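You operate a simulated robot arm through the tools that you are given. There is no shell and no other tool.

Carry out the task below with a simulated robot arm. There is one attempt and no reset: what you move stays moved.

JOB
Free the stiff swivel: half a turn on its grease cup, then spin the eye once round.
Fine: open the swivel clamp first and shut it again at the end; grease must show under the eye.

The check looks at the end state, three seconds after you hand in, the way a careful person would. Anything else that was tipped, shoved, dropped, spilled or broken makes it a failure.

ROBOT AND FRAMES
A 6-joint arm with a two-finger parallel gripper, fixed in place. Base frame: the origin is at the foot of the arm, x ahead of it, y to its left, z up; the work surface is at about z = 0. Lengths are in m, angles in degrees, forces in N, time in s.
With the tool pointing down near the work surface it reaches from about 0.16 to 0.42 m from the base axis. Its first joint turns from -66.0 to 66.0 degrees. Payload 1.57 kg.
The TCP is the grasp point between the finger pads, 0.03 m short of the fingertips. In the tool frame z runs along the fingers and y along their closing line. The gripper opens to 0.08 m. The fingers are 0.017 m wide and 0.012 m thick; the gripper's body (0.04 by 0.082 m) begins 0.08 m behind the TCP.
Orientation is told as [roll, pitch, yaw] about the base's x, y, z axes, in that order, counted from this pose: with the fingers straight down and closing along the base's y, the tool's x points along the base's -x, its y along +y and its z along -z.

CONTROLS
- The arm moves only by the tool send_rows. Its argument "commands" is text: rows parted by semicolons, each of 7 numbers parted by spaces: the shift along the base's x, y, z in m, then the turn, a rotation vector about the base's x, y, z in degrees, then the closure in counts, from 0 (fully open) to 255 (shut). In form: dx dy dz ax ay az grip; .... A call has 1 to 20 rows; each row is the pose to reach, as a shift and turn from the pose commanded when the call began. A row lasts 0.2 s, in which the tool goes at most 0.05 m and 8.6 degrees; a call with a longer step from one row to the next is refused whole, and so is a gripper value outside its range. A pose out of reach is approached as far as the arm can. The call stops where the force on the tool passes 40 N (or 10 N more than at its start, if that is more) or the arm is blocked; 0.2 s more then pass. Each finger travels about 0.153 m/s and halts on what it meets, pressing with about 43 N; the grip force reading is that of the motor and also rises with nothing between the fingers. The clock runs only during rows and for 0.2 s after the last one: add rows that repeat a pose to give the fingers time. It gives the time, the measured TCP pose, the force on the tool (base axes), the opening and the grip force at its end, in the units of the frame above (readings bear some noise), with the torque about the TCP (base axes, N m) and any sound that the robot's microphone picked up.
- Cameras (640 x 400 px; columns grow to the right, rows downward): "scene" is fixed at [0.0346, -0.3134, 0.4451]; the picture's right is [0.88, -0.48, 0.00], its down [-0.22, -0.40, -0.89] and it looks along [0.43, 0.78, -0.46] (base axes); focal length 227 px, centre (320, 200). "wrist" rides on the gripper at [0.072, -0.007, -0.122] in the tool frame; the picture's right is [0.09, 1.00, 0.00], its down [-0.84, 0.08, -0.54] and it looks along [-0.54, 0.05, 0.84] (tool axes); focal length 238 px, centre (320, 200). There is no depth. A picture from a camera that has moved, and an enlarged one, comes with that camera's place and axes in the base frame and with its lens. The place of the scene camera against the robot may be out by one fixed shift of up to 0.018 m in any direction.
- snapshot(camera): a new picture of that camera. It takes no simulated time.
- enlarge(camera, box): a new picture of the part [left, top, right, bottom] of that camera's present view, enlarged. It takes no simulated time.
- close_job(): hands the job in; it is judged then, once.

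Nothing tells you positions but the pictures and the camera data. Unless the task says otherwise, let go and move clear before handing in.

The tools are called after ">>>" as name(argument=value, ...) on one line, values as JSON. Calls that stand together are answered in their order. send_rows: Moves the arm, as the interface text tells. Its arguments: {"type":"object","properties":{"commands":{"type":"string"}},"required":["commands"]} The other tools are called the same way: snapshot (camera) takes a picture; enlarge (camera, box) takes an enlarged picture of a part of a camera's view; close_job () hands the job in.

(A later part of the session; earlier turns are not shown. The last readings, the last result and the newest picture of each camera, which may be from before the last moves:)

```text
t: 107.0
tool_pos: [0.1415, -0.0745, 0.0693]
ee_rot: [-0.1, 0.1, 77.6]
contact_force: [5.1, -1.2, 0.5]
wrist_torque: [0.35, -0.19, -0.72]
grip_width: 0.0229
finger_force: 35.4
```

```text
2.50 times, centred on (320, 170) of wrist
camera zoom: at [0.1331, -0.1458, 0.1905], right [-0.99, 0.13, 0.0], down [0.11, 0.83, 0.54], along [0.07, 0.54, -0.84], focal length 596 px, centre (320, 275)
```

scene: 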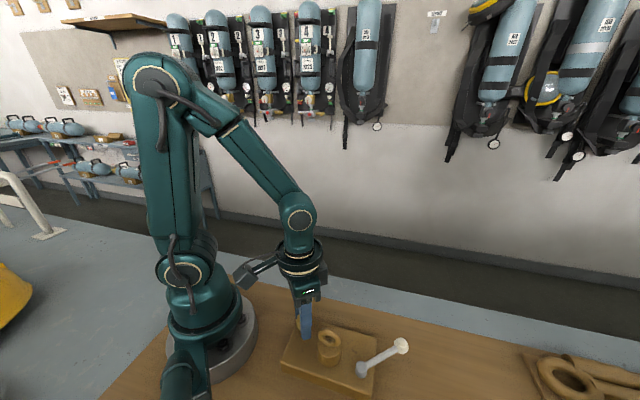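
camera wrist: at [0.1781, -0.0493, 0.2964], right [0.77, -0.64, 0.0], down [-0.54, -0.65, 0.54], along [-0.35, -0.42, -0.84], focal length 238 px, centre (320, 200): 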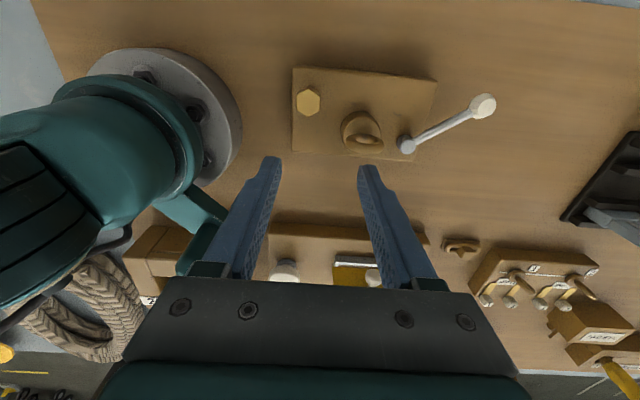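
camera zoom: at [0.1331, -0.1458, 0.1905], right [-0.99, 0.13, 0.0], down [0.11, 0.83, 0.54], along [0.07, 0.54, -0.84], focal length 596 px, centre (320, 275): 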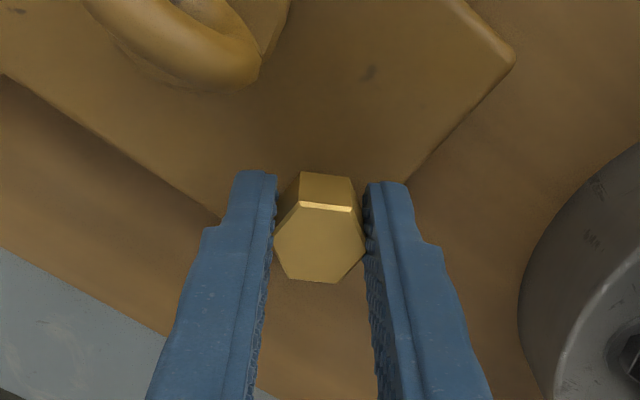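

The tool slipped round the hex: counter-clockwise is blocked at the cup's starting position, so clockwise is the correct direction. The eye may likewise turn only one way, and I only tried clockwise on it. I'll release, realign, and redo the clockwise half turn.

>>> send_rows(commands="0 0 0 0 0 -4 190; 0 0 0 0 0 -4 150; 0 0 0 0 0 -4 90; 0 0 0 0 0 -4 90; 0 0 0.02 0 0 -4 90; 0 0 0.04 0 0 -4 90; 0 0 0.057 0 0 -11 90; 0 0 0.057 0 0 -18 90; 0 0 0.057 0 0 -25 90; 0 0 0.057 0 0 -29 90; 0 0 0.057 0 0 -29 90")

>>> enlarge(camera="wrist", box=[250, 90, 390, 190])

>>> enlarge(camera="scene", box=[260, 290, 420, 400])

```text
t: 109.4
tool_pos: [0.1419, -0.0754, 0.1262]
ee_rot: [-0.1, 0.0, 48.4]
contact_force: [-0.4, 0.2, 0.4]
wrist_torque: [0.0, 0.0, 0.02]
grip_width: 0.0518
finger_force: 0.1
```

```text
4.00 times, centred on (320, 140) of wrist
camera zoom: at [0.0989, -0.1324, 0.2479], right [-0.81, 0.59, 0.0], down [0.5, 0.68, 0.54], along [0.32, 0.44, -0.84], focal length 953 px, centre (320, 440)
```

zoom: 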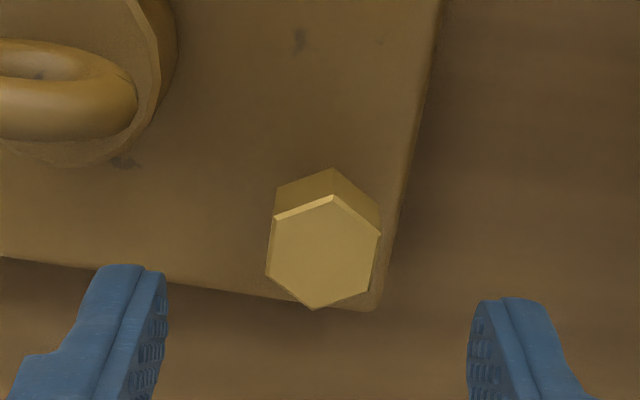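

```text
3.64 times, centred on (340, 345) of scene
camera zoom: at [0.0346, -0.3134, 0.4451], right [0.88, -0.48, 0.0], down [-0.22, -0.4, -0.89], along [0.43, 0.78, -0.46], focal length 824 px, centre (247, -327)
```

zoom: 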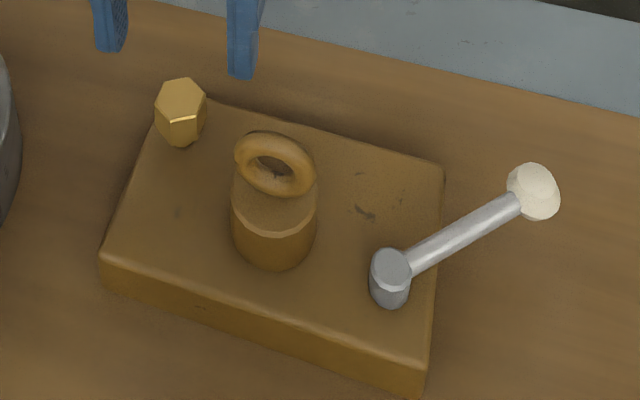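

The hex flats line up at yaw 45.7°, so the cup is back at its start. The tool is already centred, so I'll descend, grip, and turn clockwise again.

>>> send_rows(commands="0 0 -0.015 0 0 -2.7 90; 0 0 -0.03 0 0 -2.7 90; 0 0 -0.045 0 0 -2.7 90; 0 0 -0.057 0 0 -2.7 90; 0 0 -0.057 0 0 -2.7 150; 0 0 -0.057 0 0 -2.7 172; 0 0 -0.057 0 0 -2.7 188; 0 0 -0.057 0 0 -2.7 200; 0 0 -0.057 0 0 -2.7 200")

```text
t: 111.4
tool_pos: [0.1412, -0.075, 0.0691]
ee_rot: [0.1, 0.1, 45.7]
contact_force: [-7.8, 8.6, -4.6]
wrist_torque: [0.08, 0.05, 0.04]
grip_width: 0.0278
finger_force: 5.8
```

>>> send_rows(commands="-0.0003 0.0003 0 0 0 0 200; -0.0005 0.0005 0 0 0 0 200; -0.0005 0.0005 0 0 0 0 200")

>>> enlarge(camera="wrist", box=[220, 90, 420, 250])

```text
t: 112.2
tool_pos: [0.1423, -0.0741, 0.0683]
ee_rot: [0.0, 0.0, 45.8]
contact_force: [-8.4, 7.2, 3.6]
wrist_torque: [0.11, 0.23, -0.03]
grip_width: 0.0267
finger_force: 5.2
```

```text
2.50 times, centred on (320, 170) of wrist
camera zoom: at [0.096, -0.13, 0.1905], right [-0.78, 0.63, 0.0], down [0.53, 0.65, 0.54], along [0.34, 0.42, -0.84], focal length 596 px, centre (320, 275)
```

zoom: 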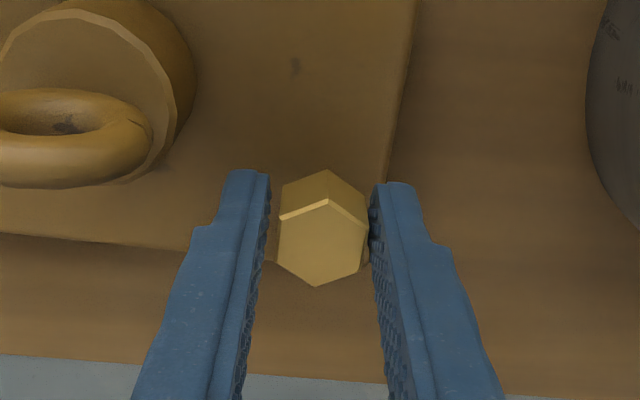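

>>> send_rows(commands="-0.0003 0.0003 0 0 0 0 200; -0.0006 0.0006 0 0 0 0 200; -0.0006 0.0006 0 0 0 0 200")

```text
t: 113.0
tool_pos: [0.1409, -0.0737, 0.0693]
ee_rot: [-0.1, 0.0, 45.8]
contact_force: [1.9, 2.2, 0.0]
wrist_torque: [0.43, -0.24, -0.01]
grip_width: 0.0255
finger_force: 36.4
```

Fully gripped and balanced. Turning clockwise in monitored steps.

>>> send_rows(commands="0 0 0 0 0 -7 212; 0 0 0 0 0 -14 212; 0 0 0 0 0 -20 212; 0 0 0 0 0 -20 212")

```text
t: 114.0
tool_pos: [0.1396, -0.0727, 0.0695]
ee_rot: [0.1, 0.1, 25.6]
contact_force: [-6.7, 19.8, 10.2]
wrist_torque: [0.43, 0.21, 0.07]
grip_width: 0.0254
finger_force: 36.6
```

>>> send_rows(commands="-0.0003 0.0008 0.0003 0 0 0 212; -0.0003 0.0008 0.0003 0 0 -6 212; -0.0003 0.0008 0.0003 0 0 -12 212; -0.0003 0.0008 0.0003 0 0 -12 212")

```text
t: 115.0
tool_pos: [0.1404, -0.0733, 0.0696]
ee_rot: [0.0, 0.0, 13.7]
contact_force: [2.3, -5.7, 0.3]
wrist_torque: [-0.06, 0.42, -0.01]
grip_width: 0.0256
finger_force: 37.1
```

>>> send_rows(commands="0.0001 -0.0003 0 0 0 -7 212; 0.0001 -0.0003 0 0 0 -14 212; 0.0001 -0.0003 0 0 0 -20 212; 0.0001 -0.0003 0 0 0 -20 212")

```text
t: 116.0
tool_pos: [0.1417, -0.0728, 0.0699]
ee_rot: [0.0, 0.1, -6.4]
contact_force: [-1.4, 7.0, -0.1]
wrist_torque: [0.25, 0.46, 0.01]
grip_width: 0.0256
finger_force: 36.8
```

>>> send_rows(commands="-0.0001 0.0003 0 0 0 -7 212; -0.0001 0.0003 0 0 0 -14 212; -0.0001 0.0003 0 0 0 -20 212; -0.0001 0.0003 0 0 0 -20 212")

```text
t: 117.0
tool_pos: [0.1385, -0.0725, 0.0698]
ee_rot: [0.1, 0.0, -26.4]
contact_force: [-5.6, 8.1, -0.3]
wrist_torque: [-0.04, -0.39, 0.01]
grip_width: 0.0254
finger_force: 36.6
```

>>> send_rows(commands="-0.0003 0.0004 0 0 0 -7 212; -0.0003 0.0004 0 0 0 -14 212; -0.0003 0.0004 0 0 0 -20 212; -0.0003 0.0004 0 0 0 -20 212")

>>> enlarge(camera="scene", box=[260, 290, 420, 400])

```text
t: 118.0
tool_pos: [0.141, -0.0736, 0.0693]
ee_rot: [0.1, -0.2, -46.3]
contact_force: [4.3, 25.0, 24.3]
wrist_torque: [0.48, -0.08, 0.08]
grip_width: 0.0255
finger_force: 37.2
```

```text
3.64 times, centred on (340, 345) of scene
camera zoom: at [0.0345, -0.3134, 0.4451], right [0.88, -0.48, 0.0], down [-0.22, -0.4, -0.89], along [0.43, 0.78, -0.46], focal length 824 px, centre (247, -327)
```

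zoom: 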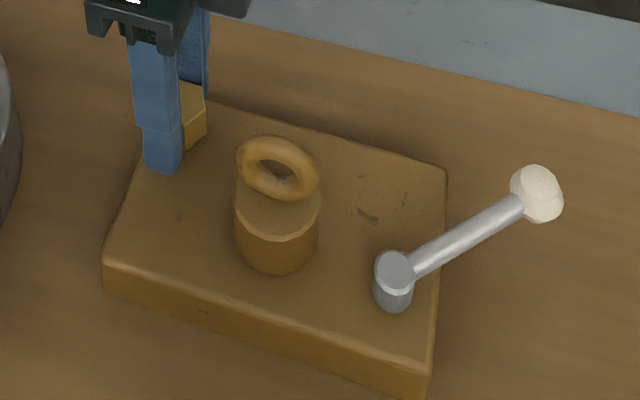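

>>> send_rows(commands="0.0001 0.0008 0.0007 0 0 0 212; 0.0001 0.0008 0.0007 0 0 -5 212; 0.0001 0.0008 0.0007 0 0 -10 212; 0.0001 0.0008 0.0007 0 0 -10 212")

```text
t: 119.0
tool_pos: [0.1405, -0.0717, 0.0698]
ee_rot: [-0.1, 0.1, -56.2]
contact_force: [3.5, -5.3, 0.7]
wrist_torque: [-0.17, -0.16, -0.02]
grip_width: 0.0256
finger_force: 36.7
```

>>> send_rows(commands="0.0001 -0.0002 0 0 0 -7 212; 0.0001 -0.0002 0 0 0 -14 212; 0.0001 -0.0002 0 0 0 -20 212; 0.0001 -0.0002 0 0 0 -20 212")

```text
t: 120.0
tool_pos: [0.1404, -0.0713, 0.07]
ee_rot: [-0.1, 0.2, -76.4]
contact_force: [-2.1, 15.2, 3.2]
wrist_torque: [-0.21, -0.13, -0.01]
grip_width: 0.0254
finger_force: 36.5
```

>>> send_rows(commands="-0.0001 0.0006 0.0002 0 0 -7 212; -0.0001 0.0006 0.0002 0 0 -14 212; -0.0001 0.0006 0.0002 0 0 -20 212; -0.0001 0.0006 0.0002 0 0 -20 212")

```text
t: 121.0
tool_pos: [0.1413, -0.0717, 0.0693]
ee_rot: [0.0, 0.0, -96.3]
contact_force: [2.6, -5.2, -0.2]
wrist_torque: [0.14, -0.02, 0.03]
grip_width: 0.0258
finger_force: 37.2
```

>>> send_rows(commands="0.0001 -0.0002 0 0 0 -7 212; 0.0001 -0.0002 0 0 0 -14 212; 0.0001 -0.0002 0 0 0 -20 212; 0.0001 -0.0002 0 0 0 -20 212")

```text
t: 122.0
tool_pos: [0.1394, -0.0702, 0.0702]
ee_rot: [-0.1, 0.0, -116.3]
contact_force: [-0.4, -0.2, 1.0]
wrist_torque: [-0.49, 0.11, 0.0]
grip_width: 0.0256
finger_force: 36.6
```

>>> send_rows(commands="0 0 0 0 0 -7 212; 0 0 0 0 0 -14 212; 0 0 0 0 0 -20 212; 0 0 0 0 0 -20 212")

>>> enlarge(camera="scene", box=[280, 300, 370, 370])

>>> enlarge(camera="wrist", box=[240, 120, 480, 300])

```text
t: 123.0
tool_pos: [0.1407, -0.0712, 0.0702]
ee_rot: [0.1, 0.0, -136.3]
contact_force: [3.5, -7.2, -1.1]
wrist_torque: [-0.61, 0.45, -0.01]
grip_width: 0.0256
finger_force: 37.0
```

```text
5.71 times, centred on (325, 335) of scene
camera zoom: at [0.0346, -0.3134, 0.4451], right [0.88, -0.48, 0.0], down [-0.22, -0.4, -0.89], along [0.43, 0.78, -0.46], focal length 1295 px, centre (291, -571)
```

zoom: 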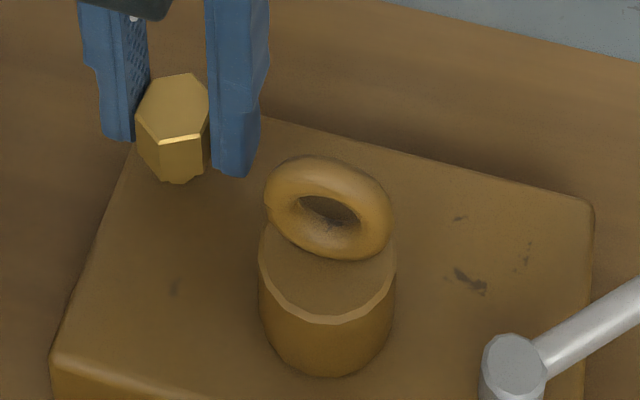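

```text
2.22 times, centred on (360, 210) of wrist
camera zoom: at [0.1881, -0.0166, 0.192], right [0.75, -0.66, 0.0], down [-0.55, -0.63, 0.54], along [-0.35, -0.41, -0.84], focal length 530 px, centre (231, 178)
```

zoom: 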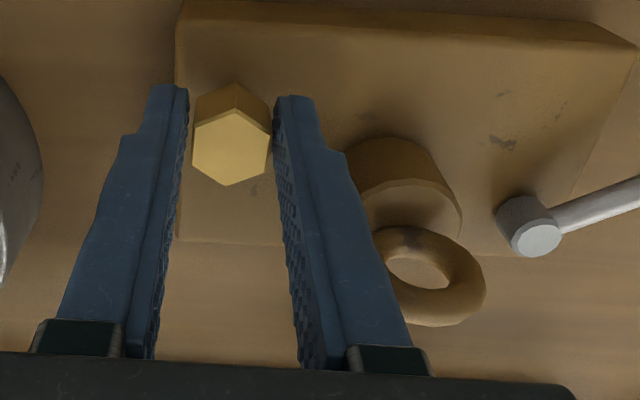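

Still no visible grease at 182°. I'll go slightly further (to about 192°) and check before releasing.

>>> send_rows(commands="0.0002 -0.0003 0 0 0 -5 212; 0.0002 -0.0003 0 0 0 -10 212; 0.0002 -0.0003 0 0 0 -10 212")

>>> enlarge(camera="scene", box=[280, 300, 370, 370])

```text
t: 123.8
tool_pos: [0.141, -0.0731, 0.0705]
ee_rot: [0.1, 0.0, -146.3]
contact_force: [4.2, -4.6, -0.3]
wrist_torque: [-0.03, -0.15, 0.03]
grip_width: 0.0253
finger_force: 36.8
```

```text
5.71 times, centred on (325, 335) of scene
camera zoom: at [0.0346, -0.3134, 0.4451], right [0.88, -0.48, 0.0], down [-0.22, -0.4, -0.89], along [0.43, 0.78, -0.46], focal length 1295 px, centre (291, -571)
```

zoom: 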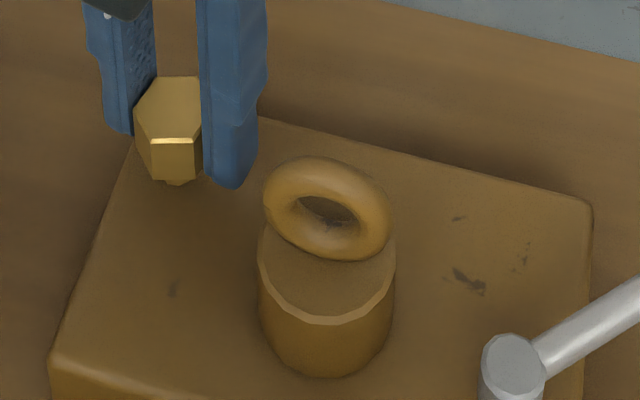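

No change, so I'll bring the cup back to about 184°, release it, and then test the eye in the other (counter-clockwise) direction.

>>> send_rows(commands="0.0002 -0.0002 0 0 0 4 212; 0.0002 -0.0002 0 0 0 8 212; 0.0002 -0.0002 0 0 0 8 190; 0.0002 -0.0002 0 0 0 8 170; 0.0002 -0.0002 0 0 0 8 130; 0.0002 -0.0002 0 0 0 8 95; 0.0002 -0.0002 0 0 0 8 95; 0.0002 -0.0002 0.03 0 0 8 95; 0.0002 -0.0002 0.06 0 0 8 95; 0.0002 -0.0002 0.1 0 0 8 95)")

>>> enlarge(camera="scene", box=[260, 290, 420, 400])

```text
refused: commands must be text of numbers, spaces and semicolons
```

```text
3.64 times, centred on (340, 345) of scene
camera zoom: at [0.0346, -0.3134, 0.4451], right [0.88, -0.48, 0.0], down [-0.22, -0.4, -0.89], along [0.43, 0.78, -0.46], focal length 824 px, centre (247, -327)
```

zoom: 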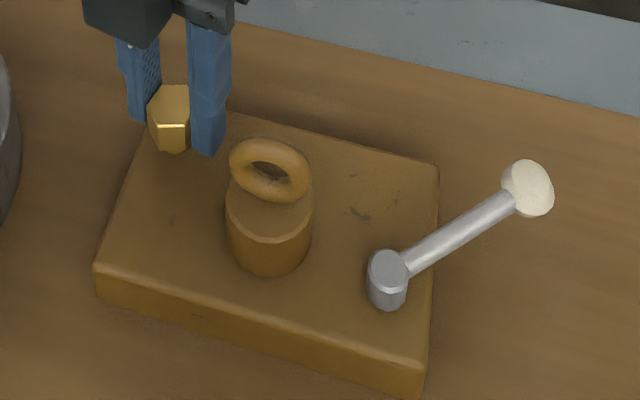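

A stray character got that call refused, so I'll resend it: back to about 184°, release and lift.

>>> send_rows(commands="0.0002 -0.0002 0 0 0 4 212; 0.0002 -0.0002 0 0 0 8 212; 0.0002 -0.0002 0 0 0 8 190; 0.0002 -0.0002 0 0 0 8 170; 0.0002 -0.0002 0 0 0 8 130; 0.0002 -0.0002 0 0 0 8 95; 0.0002 -0.0002 0 0 0 8 95; 0.0002 -0.0002 0.03 0 0 8 95; 0.0002 -0.0002 0.06 0 0 8 95; 0.0002 -0.0002 0.1 0 0 8 95")

>>> enlarge(camera="scene", box=[260, 290, 420, 400])

```text
t: 126.0
tool_pos: [0.1409, -0.0734, 0.169]
ee_rot: [0.0, 0.0, -138.1]
contact_force: [0.2, -0.5, 0.3]
wrist_torque: [0.01, -0.03, 0.0]
grip_width: 0.0503
finger_force: 0.1
```

```text
3.64 times, centred on (340, 345) of scene
camera zoom: at [0.0346, -0.3134, 0.4451], right [0.88, -0.48, 0.0], down [-0.22, -0.4, -0.89], along [0.43, 0.78, -0.46], focal length 824 px, centre (247, -327)
```

zoom: 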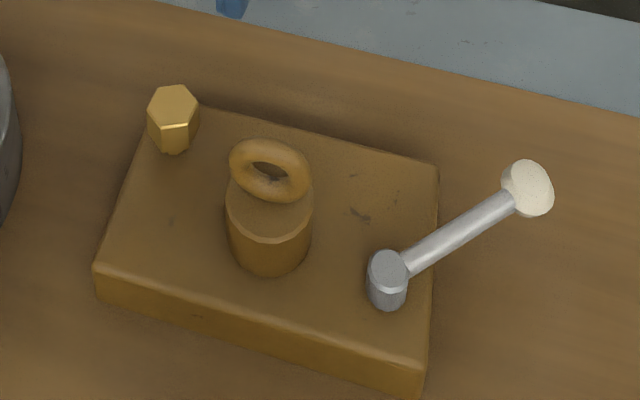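

Now back over the eye at yaw -46°, to test counter-clockwise with a firm grip.

>>> send_rows(commands="0.0013 -0.005 0 0 0 7.7 95; 0.0027 -0.01 0 0 0 15.4 95; 0.004 -0.015 0 0 0 23 95; 0.0054 -0.02 0 0 0 30.7 95; 0.0067 -0.0245 0 0 0 38.4 95; 0.008 -0.029 0 0 0 46 95; 0.0094 -0.034 0 0 0 53.7 95; 0.0107 -0.039 0 0 0 61.4 95; 0.012 -0.044 0 0 0 69 95; 0.0134 -0.049 0 0 0 76.7 95; 0.0147 -0.0537 0 0 0 84.4 95; 0.0161 -0.0586 0 0 0 92 95; 0.0161 -0.0586 -0.02 0 0 92 95; 0.0161 -0.0586 -0.039 0 0 92 95; 0.0161 -0.0586 -0.039 0 0 92 95")

>>> enlarge(camera="wrist", box=[250, 90, 390, 190])

```text
t: 129.2
tool_pos: [0.1557, -0.1323, 0.13]
ee_rot: [0.0, 0.0, -46.2]
contact_force: [-0.5, 0.5, 1.1]
wrist_torque: [0.01, 0.02, 0.03]
grip_width: 0.0502
finger_force: 0.1
```

```text
4.00 times, centred on (320, 140) of wrist
camera zoom: at [0.1015, -0.0838, 0.2519], right [0.65, 0.76, 0.0], down [0.64, -0.55, 0.54], along [0.41, -0.36, -0.84], focal length 953 px, centre (320, 440)
```

zoom: 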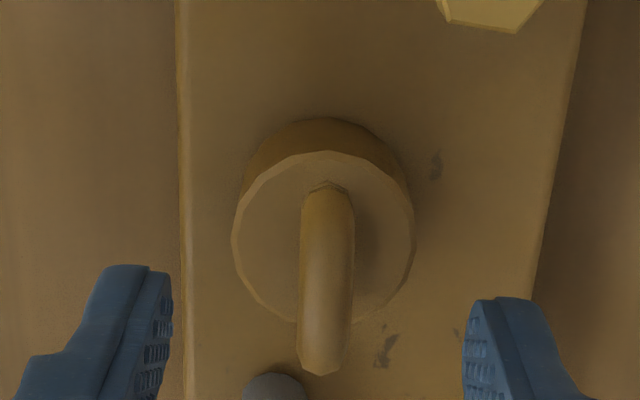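

>>> send_rows(commands="0.0009 0.0003 -0.01 0 0 3 128; 0.0009 0.0003 -0.025 0 0 3 128; 0.0009 0.0003 -0.037 0 0 3 128; 0.0009 0.0003 -0.037 0 0 3 170; 0.0009 0.0003 -0.037 0 0 3 205; 0.0009 0.0003 -0.037 0 0 3 222; 0.0009 0.0003 -0.037 0 0 3 230; 0.0009 0.0003 -0.037 0 0 3 230")

>>> enlarge(camera="wrist", box=[250, 110, 390, 230])

```text
t: 131.0
tool_pos: [0.1574, -0.1317, 0.094]
ee_rot: [0.0, 0.0, -43.2]
contact_force: [-0.3, -3.4, -0.5]
wrist_torque: [-0.01, -0.14, 0.03]
grip_width: 0.0101
finger_force: 28.5
```

```text
3.33 times, centred on (320, 170) of wrist
camera zoom: at [0.0999, -0.0861, 0.2154], right [0.61, 0.79, 0.0], down [0.66, -0.52, 0.54], along [0.43, -0.33, -0.84], focal length 794 px, centre (320, 300)
```

zoom: 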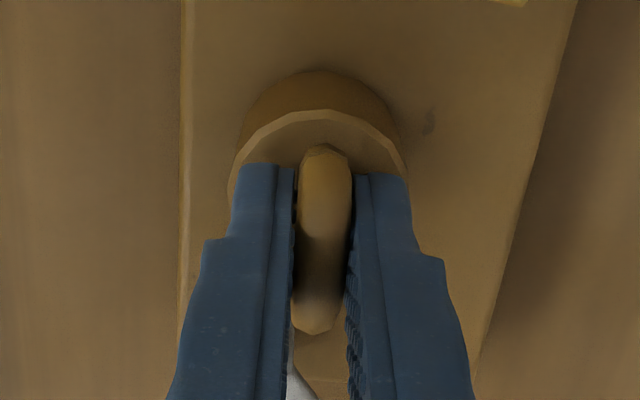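

Gripped cleanly with little side force. Now a small counter-clockwise test turn.

>>> send_rows(commands="0 -0.0001 0 0 0 0 250; 0 -0.0001 0 0 0 4 250; 0 -0.0001 0 0 0 8 250; 0 -0.0001 0 0 0 12 250")

>>> enlarge(camera="wrist", box=[250, 110, 390, 230])

>>> enlarge(camera="scene", box=[260, 290, 420, 400])

```text
t: 132.0
tool_pos: [0.1579, -0.1304, 0.094]
ee_rot: [-0.1, 0.1, -31.1]
contact_force: [-8.3, -7.1, 0.2]
wrist_torque: [-0.12, -0.17, -0.05]
grip_width: 0.0099
finger_force: 27.7
```

```text
3.33 times, centred on (320, 170) of wrist
camera zoom: at [0.0929, -0.0989, 0.2157], right [0.43, 0.9, 0.0], down [0.76, -0.37, 0.54], along [0.49, -0.24, -0.84], focal length 794 px, centre (320, 300)
```

zoom: 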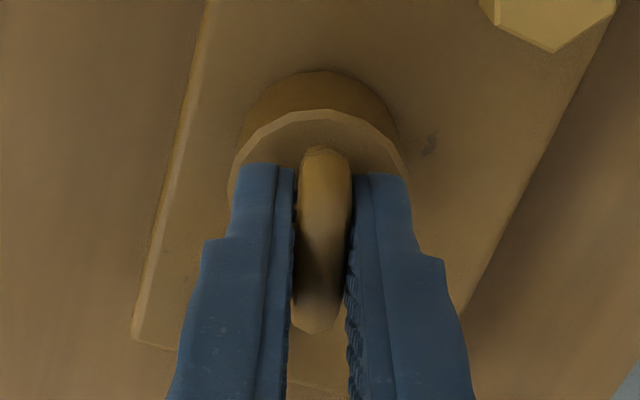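

```text
3.64 times, centred on (340, 345) of scene
camera zoom: at [0.0346, -0.3134, 0.4451], right [0.88, -0.48, 0.0], down [-0.22, -0.4, -0.89], along [0.43, 0.78, -0.46], focal length 824 px, centre (247, -327)
```

zoom: 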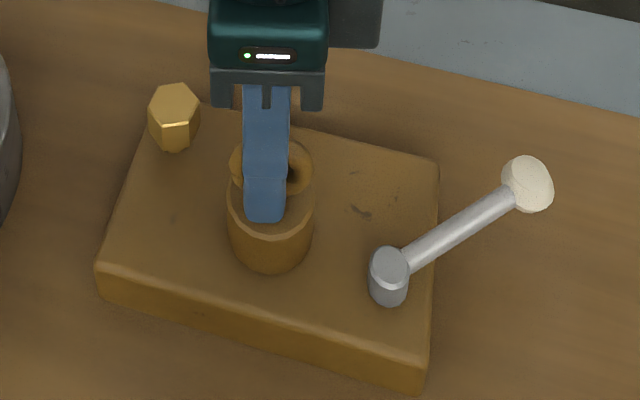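

The eye turns freely counter-clockwise; my earlier attempt was simply against its stop. I'll continue in monitored steps with re-centring.

>>> send_rows(commands="-0.0004 -0.0004 0 0 0 0 250; -0.0004 -0.0004 0 0 0 7 250; -0.0004 -0.0004 0 0 0 14 250; -0.0004 -0.0004 0 0 0 20 250; -0.0004 -0.0004 0 0 0 20 250")

```text
t: 133.2
tool_pos: [0.1573, -0.1314, 0.0948]
ee_rot: [-0.1, -0.1, -11.2]
contact_force: [2.2, -6.0, 0.4]
wrist_torque: [0.02, -0.3, -0.02]
grip_width: 0.0098
finger_force: 28.1
```

>>> send_rows(commands="0.0001 -0.0003 0 0 0 0 250; 0.0001 -0.0003 0 0 0 7 250; 0.0001 -0.0003 0 0 0 14 250; 0.0001 -0.0003 0 0 0 21 250; 0.0001 -0.0003 0 0 0 25 250; 0.0001 -0.0003 0 0 0 25 250")

>>> enlarge(camera="scene", box=[260, 290, 420, 400])

```text
t: 134.6
tool_pos: [0.1585, -0.1313, 0.0938]
ee_rot: [-0.2, 0.0, 13.9]
contact_force: [-2.8, -16.8, 15.9]
wrist_torque: [0.43, 0.07, -0.06]
grip_width: 0.0099
finger_force: 27.8
```

```text
3.64 times, centred on (340, 345) of scene
camera zoom: at [0.0345, -0.3134, 0.4451], right [0.88, -0.48, 0.0], down [-0.22, -0.4, -0.89], along [0.43, 0.78, -0.46], focal length 824 px, centre (247, -327)
```

zoom: 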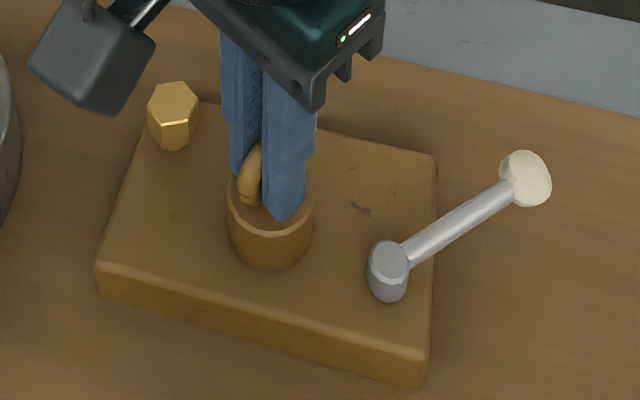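

>>> send_rows(commands="-0.0001 -0.0008 0.0005 0 0 0 250; -0.0001 -0.0008 0.0005 0 0 6 250; -0.0001 -0.0008 0.0005 0 0 12 250; -0.0001 -0.0008 0.0005 0 0 12 250")

```text
t: 135.6
tool_pos: [0.1584, -0.1311, 0.0934]
ee_rot: [0.1, 0.0, 25.9]
contact_force: [7.3, -2.7, -0.6]
wrist_torque: [-0.26, -0.46, 0.0]
grip_width: 0.0099
finger_force: 28.1
```

>>> send_rows(commands="0.0004 -0.0001 0 0 0 0 250; 0.0004 -0.0002 0 0 0 7 250; 0.0004 -0.0003 0 0 0 14 250; 0.0004 -0.0003 0 0 0 20 250; 0.0004 -0.0003 0 0 0 20 250")

```text
t: 136.8
tool_pos: [0.1582, -0.1325, 0.0954]
ee_rot: [0.1, 0.0, 45.9]
contact_force: [7.4, 11.1, 0.1]
wrist_torque: [0.13, -0.01, 0.02]
grip_width: 0.0098
finger_force: 27.9
```

>>> send_rows(commands="0.0003 0.0005 0 0 0 0 250; 0.0004 0.0005 0 0 0 7 250; 0.0005 0.0005 0 0 0 14 250; 0.0006 0.0005 0 0 0 20 250; 0.0006 0.0005 0 0 0 20 250")

>>> enlarge(camera="scene", box=[260, 290, 420, 400])

```text
t: 138.0
tool_pos: [0.1589, -0.1314, 0.0948]
ee_rot: [0.0, 0.0, 65.9]
contact_force: [-2.2, -7.9, 0.8]
wrist_torque: [-0.42, 0.03, 0.0]
grip_width: 0.0098
finger_force: 28.4
```

```text
3.64 times, centred on (340, 345) of scene
camera zoom: at [0.0346, -0.3134, 0.4451], right [0.88, -0.48, 0.0], down [-0.22, -0.4, -0.89], along [0.43, 0.78, -0.46], focal length 824 px, centre (247, -327)
```

zoom: 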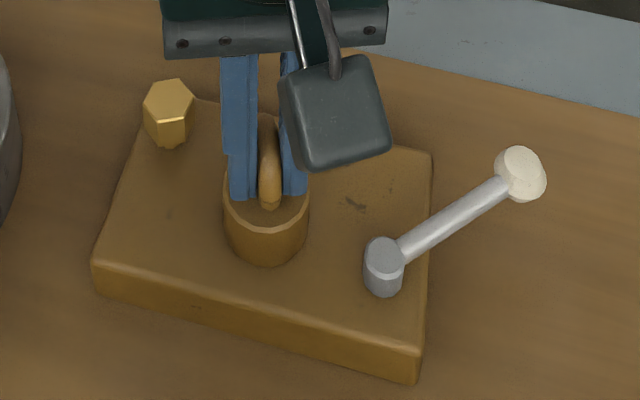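

The eye has turned about 109°, but the firm grip is dragging the plate a little. The swivel is free now, so I'll release, regrip half a turn round, and use a loose straddle that only transmits torque.

>>> send_rows(commands="-0.0001 -0.0003 0 0 0 0 235; -0.0001 -0.0003 0 0 0 0 200; -0.0001 -0.0003 0 0 0 0 150; -0.0001 -0.0003 0 0 0 0 128; -0.0001 -0.0003 0.02 0 0 0 128; -0.0001 -0.0003 0.045 0 0 0 128; -0.0001 -0.0003 0.05 0 0 -8 128; -0.0001 -0.0003 0.05 0 0 -16 128; -0.0001 -0.0003 0.05 0 0 -24 128; -0.0001 -0.0003 0.05 0 0 -32 128; -0.0001 -0.0003 0.05 0 0 -40 128; -0.0001 -0.0003 0.05 0 0 -48 128; -0.0001 -0.0003 0.05 0 0 -56 128; -0.0001 -0.0003 0.05 0 0 -64 128; -0.0001 -0.0003 0.05 0 0 -72 128; -0.0001 -0.0003 0.05 0 0 -80 128; -0.0001 -0.0003 0.05 0 0 -88 128; -0.0001 -0.0003 0.05 0 0 -96 128; -0.0001 -0.0003 0.05 0 0 -104 128")

>>> send_rows(commands="0 0 0 0 0 -8 128; 0 0 0 0 0 -16 128; 0 0 0 0 0 -24 128; 0 0 0 0 0 -32 128; 0 0 0 0 0 -40 128; 0 0 0 0 0 -48 128; 0 0 0 0 0 -56 128; 0 0 0 0 0 -64 128; 0 0 0 0 0 -72 128; 0 0 0 0 0 -76 128; 0 0 0 0 0 -76 128")

>>> enlarge(camera="wrist", box=[250, 80, 390, 190])

>>> enlarge(camera="scene", box=[260, 290, 420, 400])

```text
t: 142.0
tool_pos: [0.1592, -0.1323, 0.1449]
ee_rot: [0.0, 0.0, -38.3]
contact_force: [0.0, -0.3, 0.2]
wrist_torque: [0.0, 0.01, 0.02]
grip_width: 0.0398
finger_force: 0.0
```

```text
t: 144.4
tool_pos: [0.1585, -0.1314, 0.1438]
ee_rot: [0.0, -0.1, -114.2]
contact_force: [-0.7, 0.4, 0.2]
wrist_torque: [0.0, 0.0, -0.01]
grip_width: 0.0399
finger_force: 0.0
```

```text
3.64 times, centred on (320, 135) of wrist
camera zoom: at [0.1822, -0.0633, 0.2662], right [0.95, -0.33, 0.0], down [-0.27, -0.79, 0.54], along [-0.18, -0.51, -0.84], focal length 867 px, centre (320, 436)
```

zoom: 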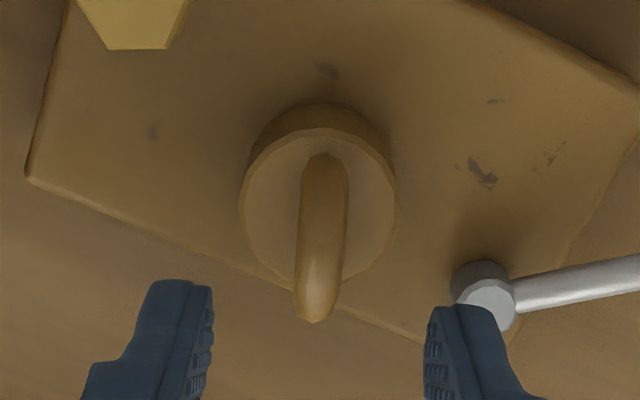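

```text
3.64 times, centred on (340, 345) of scene
camera zoom: at [0.0346, -0.3134, 0.4451], right [0.88, -0.48, 0.0], down [-0.22, -0.4, -0.89], along [0.43, 0.78, -0.46], focal length 824 px, centre (247, -327)
```

zoom: 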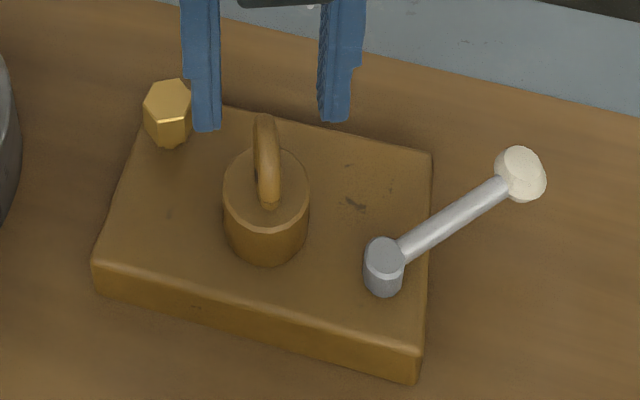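

The eye has turned about 111°. The boss is about 4.5 mm in +y from the tool axis, so I'll re-centre, descend, close to a loose straddle (about 13.5 mm), then turn a small amount to check.

>>> send_rows(commands="0.001 0.0045 0 0 0 3 128; 0.001 0.0045 -0.02 0 0 3 128; 0.001 0.0045 -0.038 0 0 3 128; 0.001 0.0045 -0.0505 0 0 3 128; 0.001 0.0045 -0.0505 0 0 3 180; 0.001 0.0045 -0.0505 0 0 3 205; 0.001 0.0045 -0.0505 0 0 3 212; 0.001 0.0045 -0.0505 0 0 3 212")

>>> enlarge(camera="wrist", box=[250, 110, 390, 230])

```text
t: 146.2
tool_pos: [0.1598, -0.1277, 0.0957]
ee_rot: [0.0, -0.1, -111.2]
contact_force: [-0.3, 0.5, -0.8]
wrist_torque: [0.01, 0.01, 0.0]
grip_width: 0.0133
finger_force: 0.0
```

```text
3.33 times, centred on (320, 170) of wrist
camera zoom: at [0.1789, -0.0576, 0.2166], right [0.96, -0.27, 0.0], down [-0.23, -0.81, 0.54], along [-0.15, -0.52, -0.84], focal length 794 px, centre (320, 300)
```

zoom: 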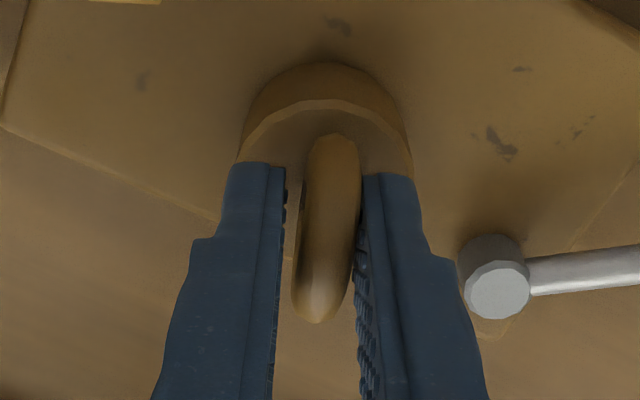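

>>> send_rows(commands="0.0007 -0.0002 0 0 0 0 212; 0.0007 -0.0002 0 0 0 8 212; 0.0007 -0.0002 0 0 0 16 212; 0.0007 -0.0002 0 0 0 24 212; 0.0007 -0.0002 0 0 0 32 212; 0.0007 -0.0002 0 0 0 40 212")

>>> enlarge(camera="wrist", box=[250, 110, 390, 230])

>>> enlarge(camera="scene", box=[260, 290, 420, 400])

```text
t: 147.6
tool_pos: [0.1601, -0.1276, 0.0937]
ee_rot: [0.0, 0.0, -71.0]
contact_force: [-1.7, -0.6, -1.1]
wrist_torque: [0.04, 0.01, -0.03]
grip_width: 0.0158
finger_force: 0.6
```

```text
3.33 times, centred on (320, 170) of wrist
camera zoom: at [0.1304, -0.0608, 0.2159], right [0.91, 0.41, 0.0], down [0.35, -0.77, 0.54], along [0.22, -0.49, -0.84], focal length 794 px, centre (320, 300)
```

zoom: 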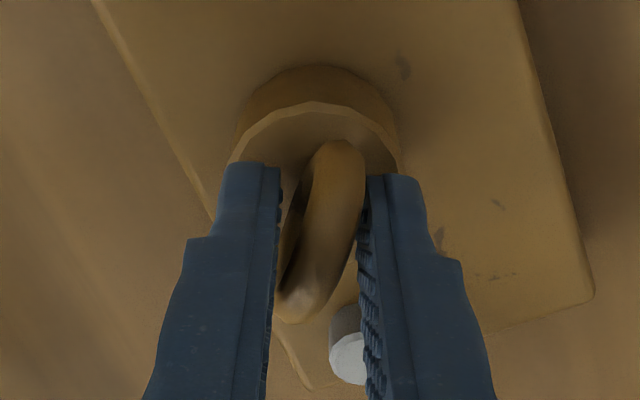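

```text
3.64 times, centred on (340, 345) of scene
camera zoom: at [0.0346, -0.3134, 0.4451], right [0.88, -0.48, 0.0], down [-0.22, -0.4, -0.89], along [0.43, 0.78, -0.46], focal length 824 px, centre (247, -327)
```

zoom: 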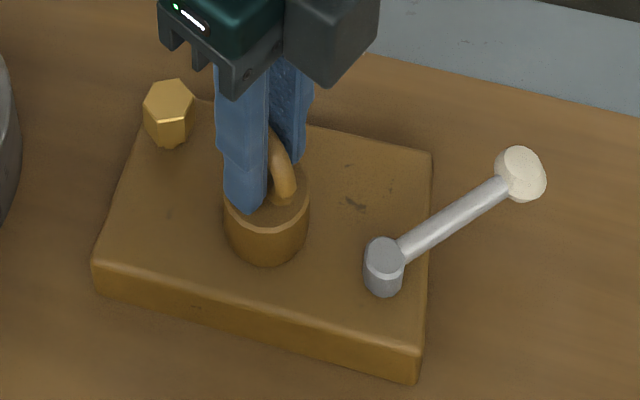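

The loose straddle works: the ring turns with under 2 N of side force and the plate stays still. I'll continue the sweep.

>>> send_rows(commands="0 0 0 0 0 8 212; 0 0 0 0 0 16 212; 0 0 0 0 0 24 212; 0 0 0 0 0 32 212; 0 0 0 0 0 40 212; 0 0 0 0 0 48 212; 0 0 0 0 0 56 212; 0 0 0 0 0 64 212; 0 0 0 0 0 72 212; 0 0 0 0 0 80 212")

>>> enlarge(camera="scene", box=[260, 290, 420, 400])

```text
t: 149.8
tool_pos: [0.161, -0.1283, 0.095]
ee_rot: [-0.1, -0.1, 9.1]
contact_force: [-3.6, -7.8, -1.9]
wrist_torque: [-0.05, 0.13, -0.07]
grip_width: 0.0196
finger_force: 3.2
```

```text
3.64 times, centred on (340, 345) of scene
camera zoom: at [0.0346, -0.3134, 0.4451], right [0.88, -0.48, 0.0], down [-0.22, -0.4, -0.89], along [0.43, 0.78, -0.46], focal length 824 px, centre (247, -327)
```

zoom: 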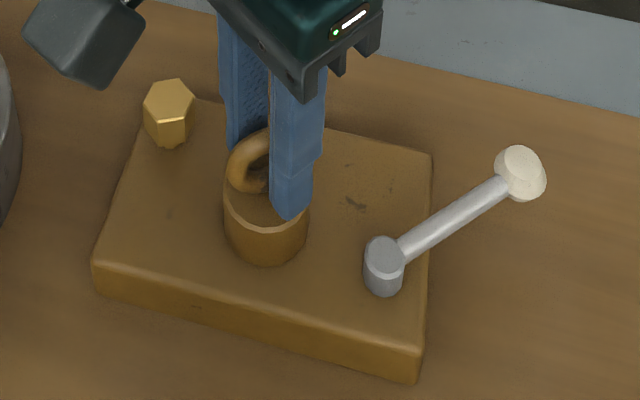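

>>> enlarge(camera="wrist", box=[250, 110, 390, 230])

```text
3.33 times, centred on (320, 170) of wrist
camera zoom: at [0.0906, -0.1449, 0.2158], right [-0.25, 0.97, 0.0], down [0.81, 0.21, 0.54], along [0.53, 0.13, -0.84], focal length 794 px, centre (320, 300)
```

zoom: 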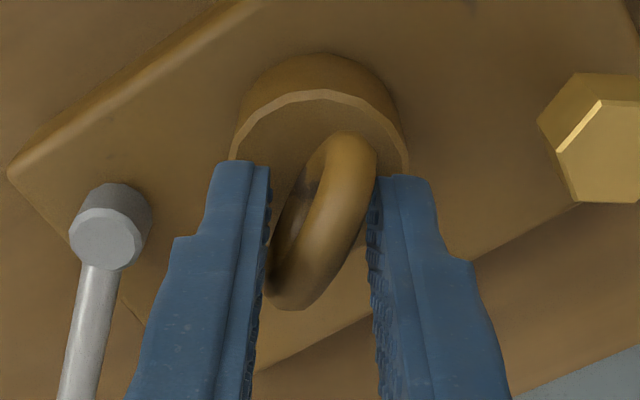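

The ring is lagging about 27°, so I'll tighten the straddle a bit and nudge the centre before continuing.

>>> send_rows(commands="-0.0002 -0.0006 0 0 0 0 220; -0.0002 -0.0006 0 0 0 0 230; -0.0002 -0.0006 0 0 0 0 235; -0.0002 -0.0006 0 0 0 0 235")

>>> enlarge(camera="wrist", box=[250, 110, 390, 230])

```text
t: 150.8
tool_pos: [0.1595, -0.1285, 0.095]
ee_rot: [-0.1, -0.1, 8.7]
contact_force: [6.5, 4.0, 6.8]
wrist_torque: [0.24, -0.15, -0.03]
grip_width: 0.0099
finger_force: 27.3
```

```text
3.33 times, centred on (320, 170) of wrist
camera zoom: at [0.0901, -0.1455, 0.2161], right [-0.24, 0.97, 0.0], down [0.81, 0.2, 0.54], along [0.53, 0.13, -0.84], focal length 794 px, centre (320, 300)
```

zoom: 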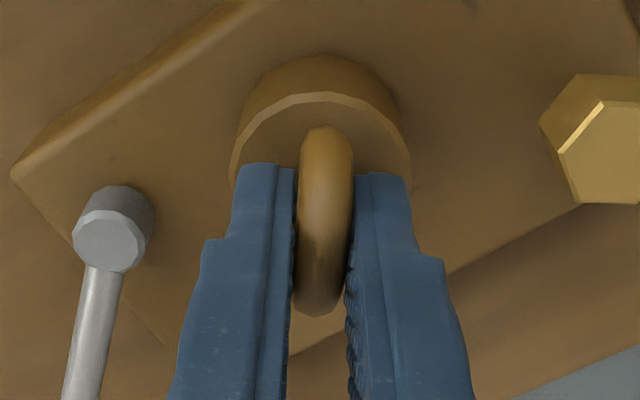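

The ring is self-aligned: about 232° done. I'll ease the squeeze to just touching and continue.

>>> send_rows(commands="0.0003 0.0002 0.0002 0 0 0 222; 0.0003 0.0002 0.0002 0 0 8 222; 0.0003 0.0002 0.0002 0 0 16 222; 0.0003 0.0002 0.0002 0 0 24 222; 0.0003 0.0002 0.0002 0 0 32 222; 0.0003 0.0002 0.0002 0 0 40 222")

>>> enlarge(camera="scene", box=[260, 290, 420, 400])

```text
t: 152.2
tool_pos: [0.1597, -0.1284, 0.094]
ee_rot: [0.0, 0.1, 49.0]
contact_force: [0.7, -4.7, -1.6]
wrist_torque: [-0.03, 0.01, -0.08]
grip_width: 0.0142
finger_force: 2.0
```

```text
3.64 times, centred on (340, 345) of scene
camera zoom: at [0.0346, -0.3134, 0.4451], right [0.88, -0.48, 0.0], down [-0.22, -0.4, -0.89], along [0.43, 0.78, -0.46], focal length 824 px, centre (247, -327)
```

zoom: 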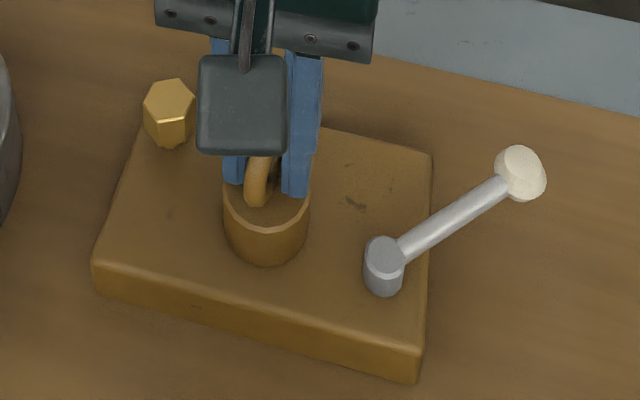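

>>> send_rows(commands="0 -0.0002 0 0 0 8 222; 0 -0.0002 0 0 0 16 222; 0 -0.0002 0 0 0 24 222; 0 -0.0002 0 0 0 32 222; 0 -0.0002 0 0 0 40 222; 0 -0.0002 0 0 0 40 228; 0 -0.0002 0 0 0 40 233; 0 -0.0002 0 0 0 40 233")

>>> enlarge(camera="wrist", box=[250, 110, 390, 230])

>>> enlarge(camera="scene", box=[260, 290, 420, 400])

```text
t: 154.0
tool_pos: [0.1589, -0.1279, 0.0943]
ee_rot: [0.0, 0.0, 88.9]
contact_force: [-0.3, 4.3, -0.2]
wrist_torque: [0.17, -0.11, 0.0]
grip_width: 0.0098
finger_force: 28.1
```

```text
3.33 times, centred on (320, 170) of wrist
camera zoom: at [0.1649, -0.1995, 0.216], right [-1.0, -0.07, 0.0], down [-0.06, 0.84, 0.54], along [-0.04, 0.54, -0.84], focal length 794 px, centre (320, 300)
```

zoom: 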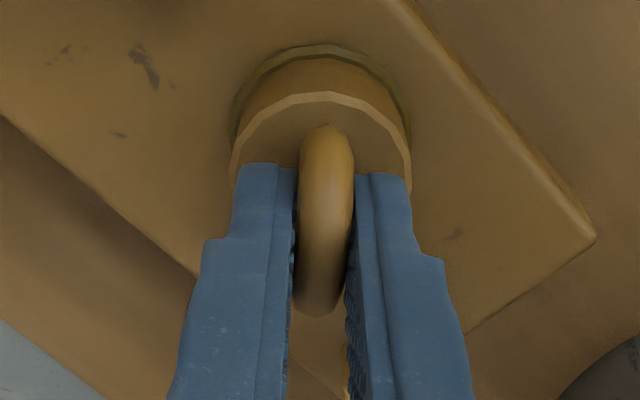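

```text
3.64 times, centred on (340, 345) of scene
camera zoom: at [0.0346, -0.3134, 0.4451], right [0.88, -0.48, 0.0], down [-0.22, -0.4, -0.89], along [0.43, 0.78, -0.46], focal length 824 px, centre (247, -327)
```

zoom: 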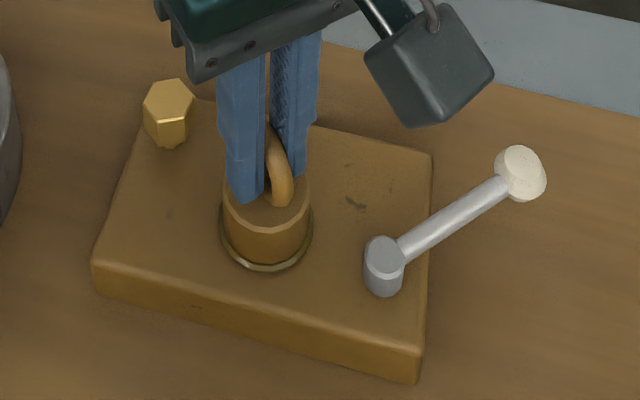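

Grease now shows as a collar around the base of the eye. The eye has turned about 312°, so I'll release, regrip half a turn round, and finish the last 48° or so.

>>> send_rows(commands="0 0.0002 0 0 0 0 222; 0 0.0002 0 0 0 0 190; 0 0.0002 0 0 0 0 150; 0 0.0002 0 0 0 0 128; 0 0.0002 0.02 0 0 0 128; 0 0.0002 0.045 0 0 0 128; 0 0.0002 0.05 0 0 -8 128; 0 0.0002 0.05 0 0 -16 128; 0 0.0002 0.05 0 0 -24 128; 0 0.0002 0.05 0 0 -32 128; 0 0.0002 0.05 0 0 -40 128; 0 0.0002 0.05 0 0 -48 128; 0 0.0002 0.05 0 0 -56 128; 0 0.0002 0.05 0 0 -64 128; 0 0.0002 0.05 0 0 -72 128; 0 0.0002 0.05 0 0 -80 128; 0 0.0002 0.05 0 0 -88 128; 0 0.0002 0.05 0 0 -96 128; 0 0.0002 0.05 0 0 -104 128")

>>> send_rows(commands="0 0 0 0 0 -8 128; 0 0 0 0 0 -16 128; 0 0 0 0 0 -24 128; 0 0 0 0 0 -32 128; 0 0 0 0 0 -40 128; 0 0 0 0 0 -48 128; 0 0 0 0 0 -56 128; 0 0 0 0 0 -64 128; 0 0 0 0 0 -72 128; 0 0 0 0 0 -76 128; 0 0 0 0 0 -76 128")

>>> enlarge(camera="wrist", box=[250, 80, 390, 190])

>>> enlarge(camera="scene", box=[260, 290, 420, 400])

```text
t: 158.0
tool_pos: [0.1608, -0.1276, 0.1443]
ee_rot: [0.1, 0.0, -15.4]
contact_force: [0.7, 0.7, 0.3]
wrist_torque: [0.03, 0.03, 0.01]
grip_width: 0.04
finger_force: 0.0
```

```text
t: 160.4
tool_pos: [0.1595, -0.1287, 0.1449]
ee_rot: [0.1, 0.1, -91.3]
contact_force: [0.8, -0.9, -0.1]
wrist_torque: [-0.02, 0.0, -0.02]
grip_width: 0.0398
finger_force: 0.0
```

```text
3.64 times, centred on (320, 135) of wrist
camera zoom: at [0.1548, -0.0554, 0.2658], right [1.0, 0.07, 0.0], down [0.06, -0.84, 0.54], along [0.04, -0.54, -0.84], focal length 867 px, centre (320, 436)
```

zoom: 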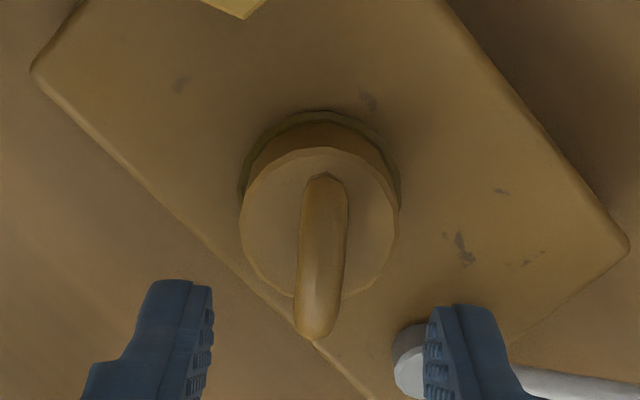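

```text
3.64 times, centred on (340, 345) of scene
camera zoom: at [0.0346, -0.3134, 0.4451], right [0.88, -0.48, 0.0], down [-0.22, -0.4, -0.89], along [0.43, 0.78, -0.46], focal length 824 px, centre (247, -327)
```

zoom: 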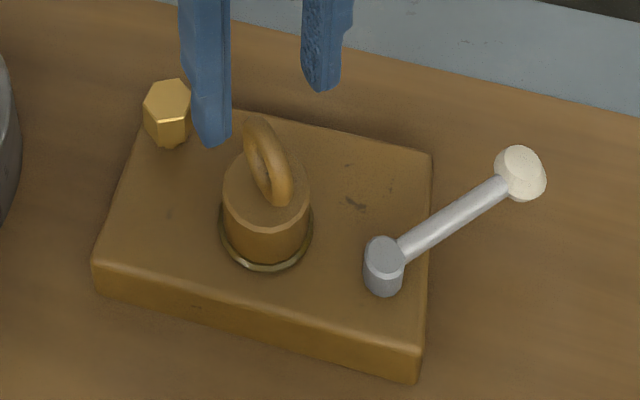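

>>> send_rows(commands="0 0 0 0 0 2 128; 0 0 -0.02 0 0 2 128; 0 0 -0.038 0 0 2 128; 0 0 -0.0505 0 0 2 128; 0 0 -0.0505 0 0 2 180; 0 0 -0.0505 0 0 2 208; 0 0 -0.0505 0 0 2 220; 0 0 -0.0505 0 0 2 220; 0 0 -0.0505 0 0 10 222; 0 0 -0.0505 0 0 18 222; 0 0 -0.0505 0 0 26 222; 0 0 -0.0505 0 0 34 222; 0 0 -0.0505 0 0 42 222; 0 0 -0.0505 0 0 46 222")

>>> enlarge(camera="wrist", box=[250, 110, 390, 230])

>>> enlarge(camera="scene", box=[260, 290, 420, 400])

```text
t: 163.4
tool_pos: [0.1602, -0.1282, 0.0943]
ee_rot: [0.0, 0.0, -45.1]
contact_force: [-3.7, 0.1, 0.2]
wrist_torque: [0.03, -0.01, -0.03]
grip_width: 0.0134
finger_force: 1.9
```

```text
3.33 times, centred on (320, 170) of wrist
camera zoom: at [0.1046, -0.0817, 0.2156], right [0.64, 0.77, 0.0], down [0.65, -0.54, 0.54], along [0.42, -0.35, -0.84], focal length 794 px, centre (320, 300)
```

zoom: 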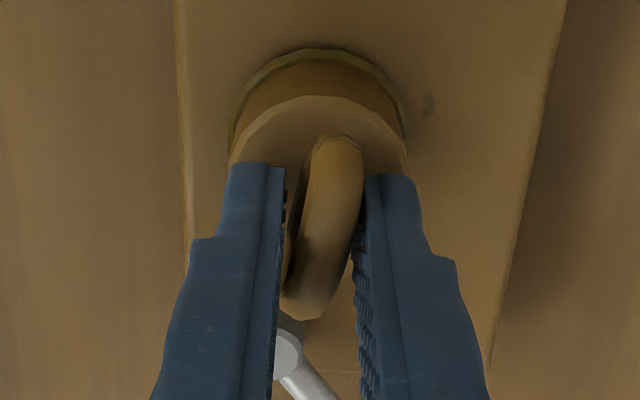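

```text
3.64 times, centred on (340, 345) of scene
camera zoom: at [0.0346, -0.3134, 0.4451], right [0.88, -0.48, 0.0], down [-0.22, -0.4, -0.89], along [0.43, 0.78, -0.46], focal length 824 px, centre (247, -327)
```

zoom: 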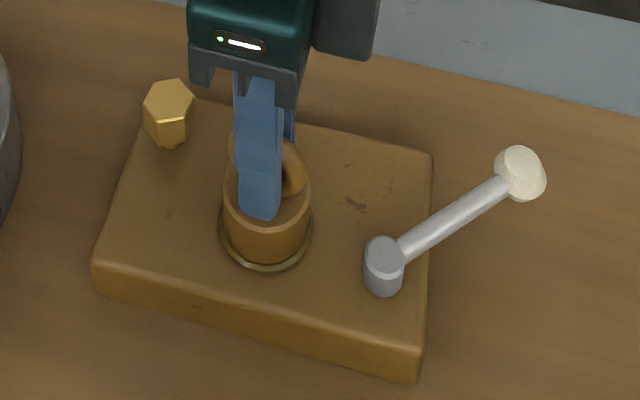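

>>> send_rows(commands="-0.0002 0 0 0 0 5 222; -0.0002 0 0 0 0 6 228; -0.0002 0 0 0 0 6 233; -0.0002 0 0 0 0 6 233")

>>> enlarge(camera="wrist", box=[250, 110, 390, 230])

```text
t: 164.4
tool_pos: [0.1599, -0.1288, 0.0957]
ee_rot: [0.0, 0.0, -39.2]
contact_force: [-0.5, -4.4, 1.6]
wrist_torque: [-0.03, -0.03, -0.01]
grip_width: 0.0107
finger_force: 2.2
```

```text
3.33 times, centred on (320, 170) of wrist
camera zoom: at [0.1001, -0.0874, 0.2155], right [0.56, 0.83, 0.0], down [0.7, -0.47, 0.54], along [0.45, -0.3, -0.84], focal length 794 px, centre (320, 300)
```

zoom: 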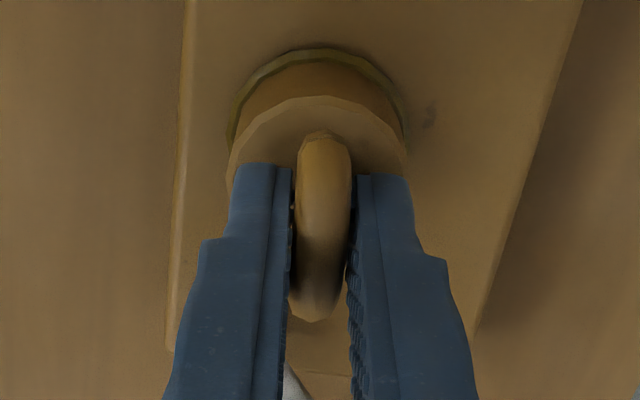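

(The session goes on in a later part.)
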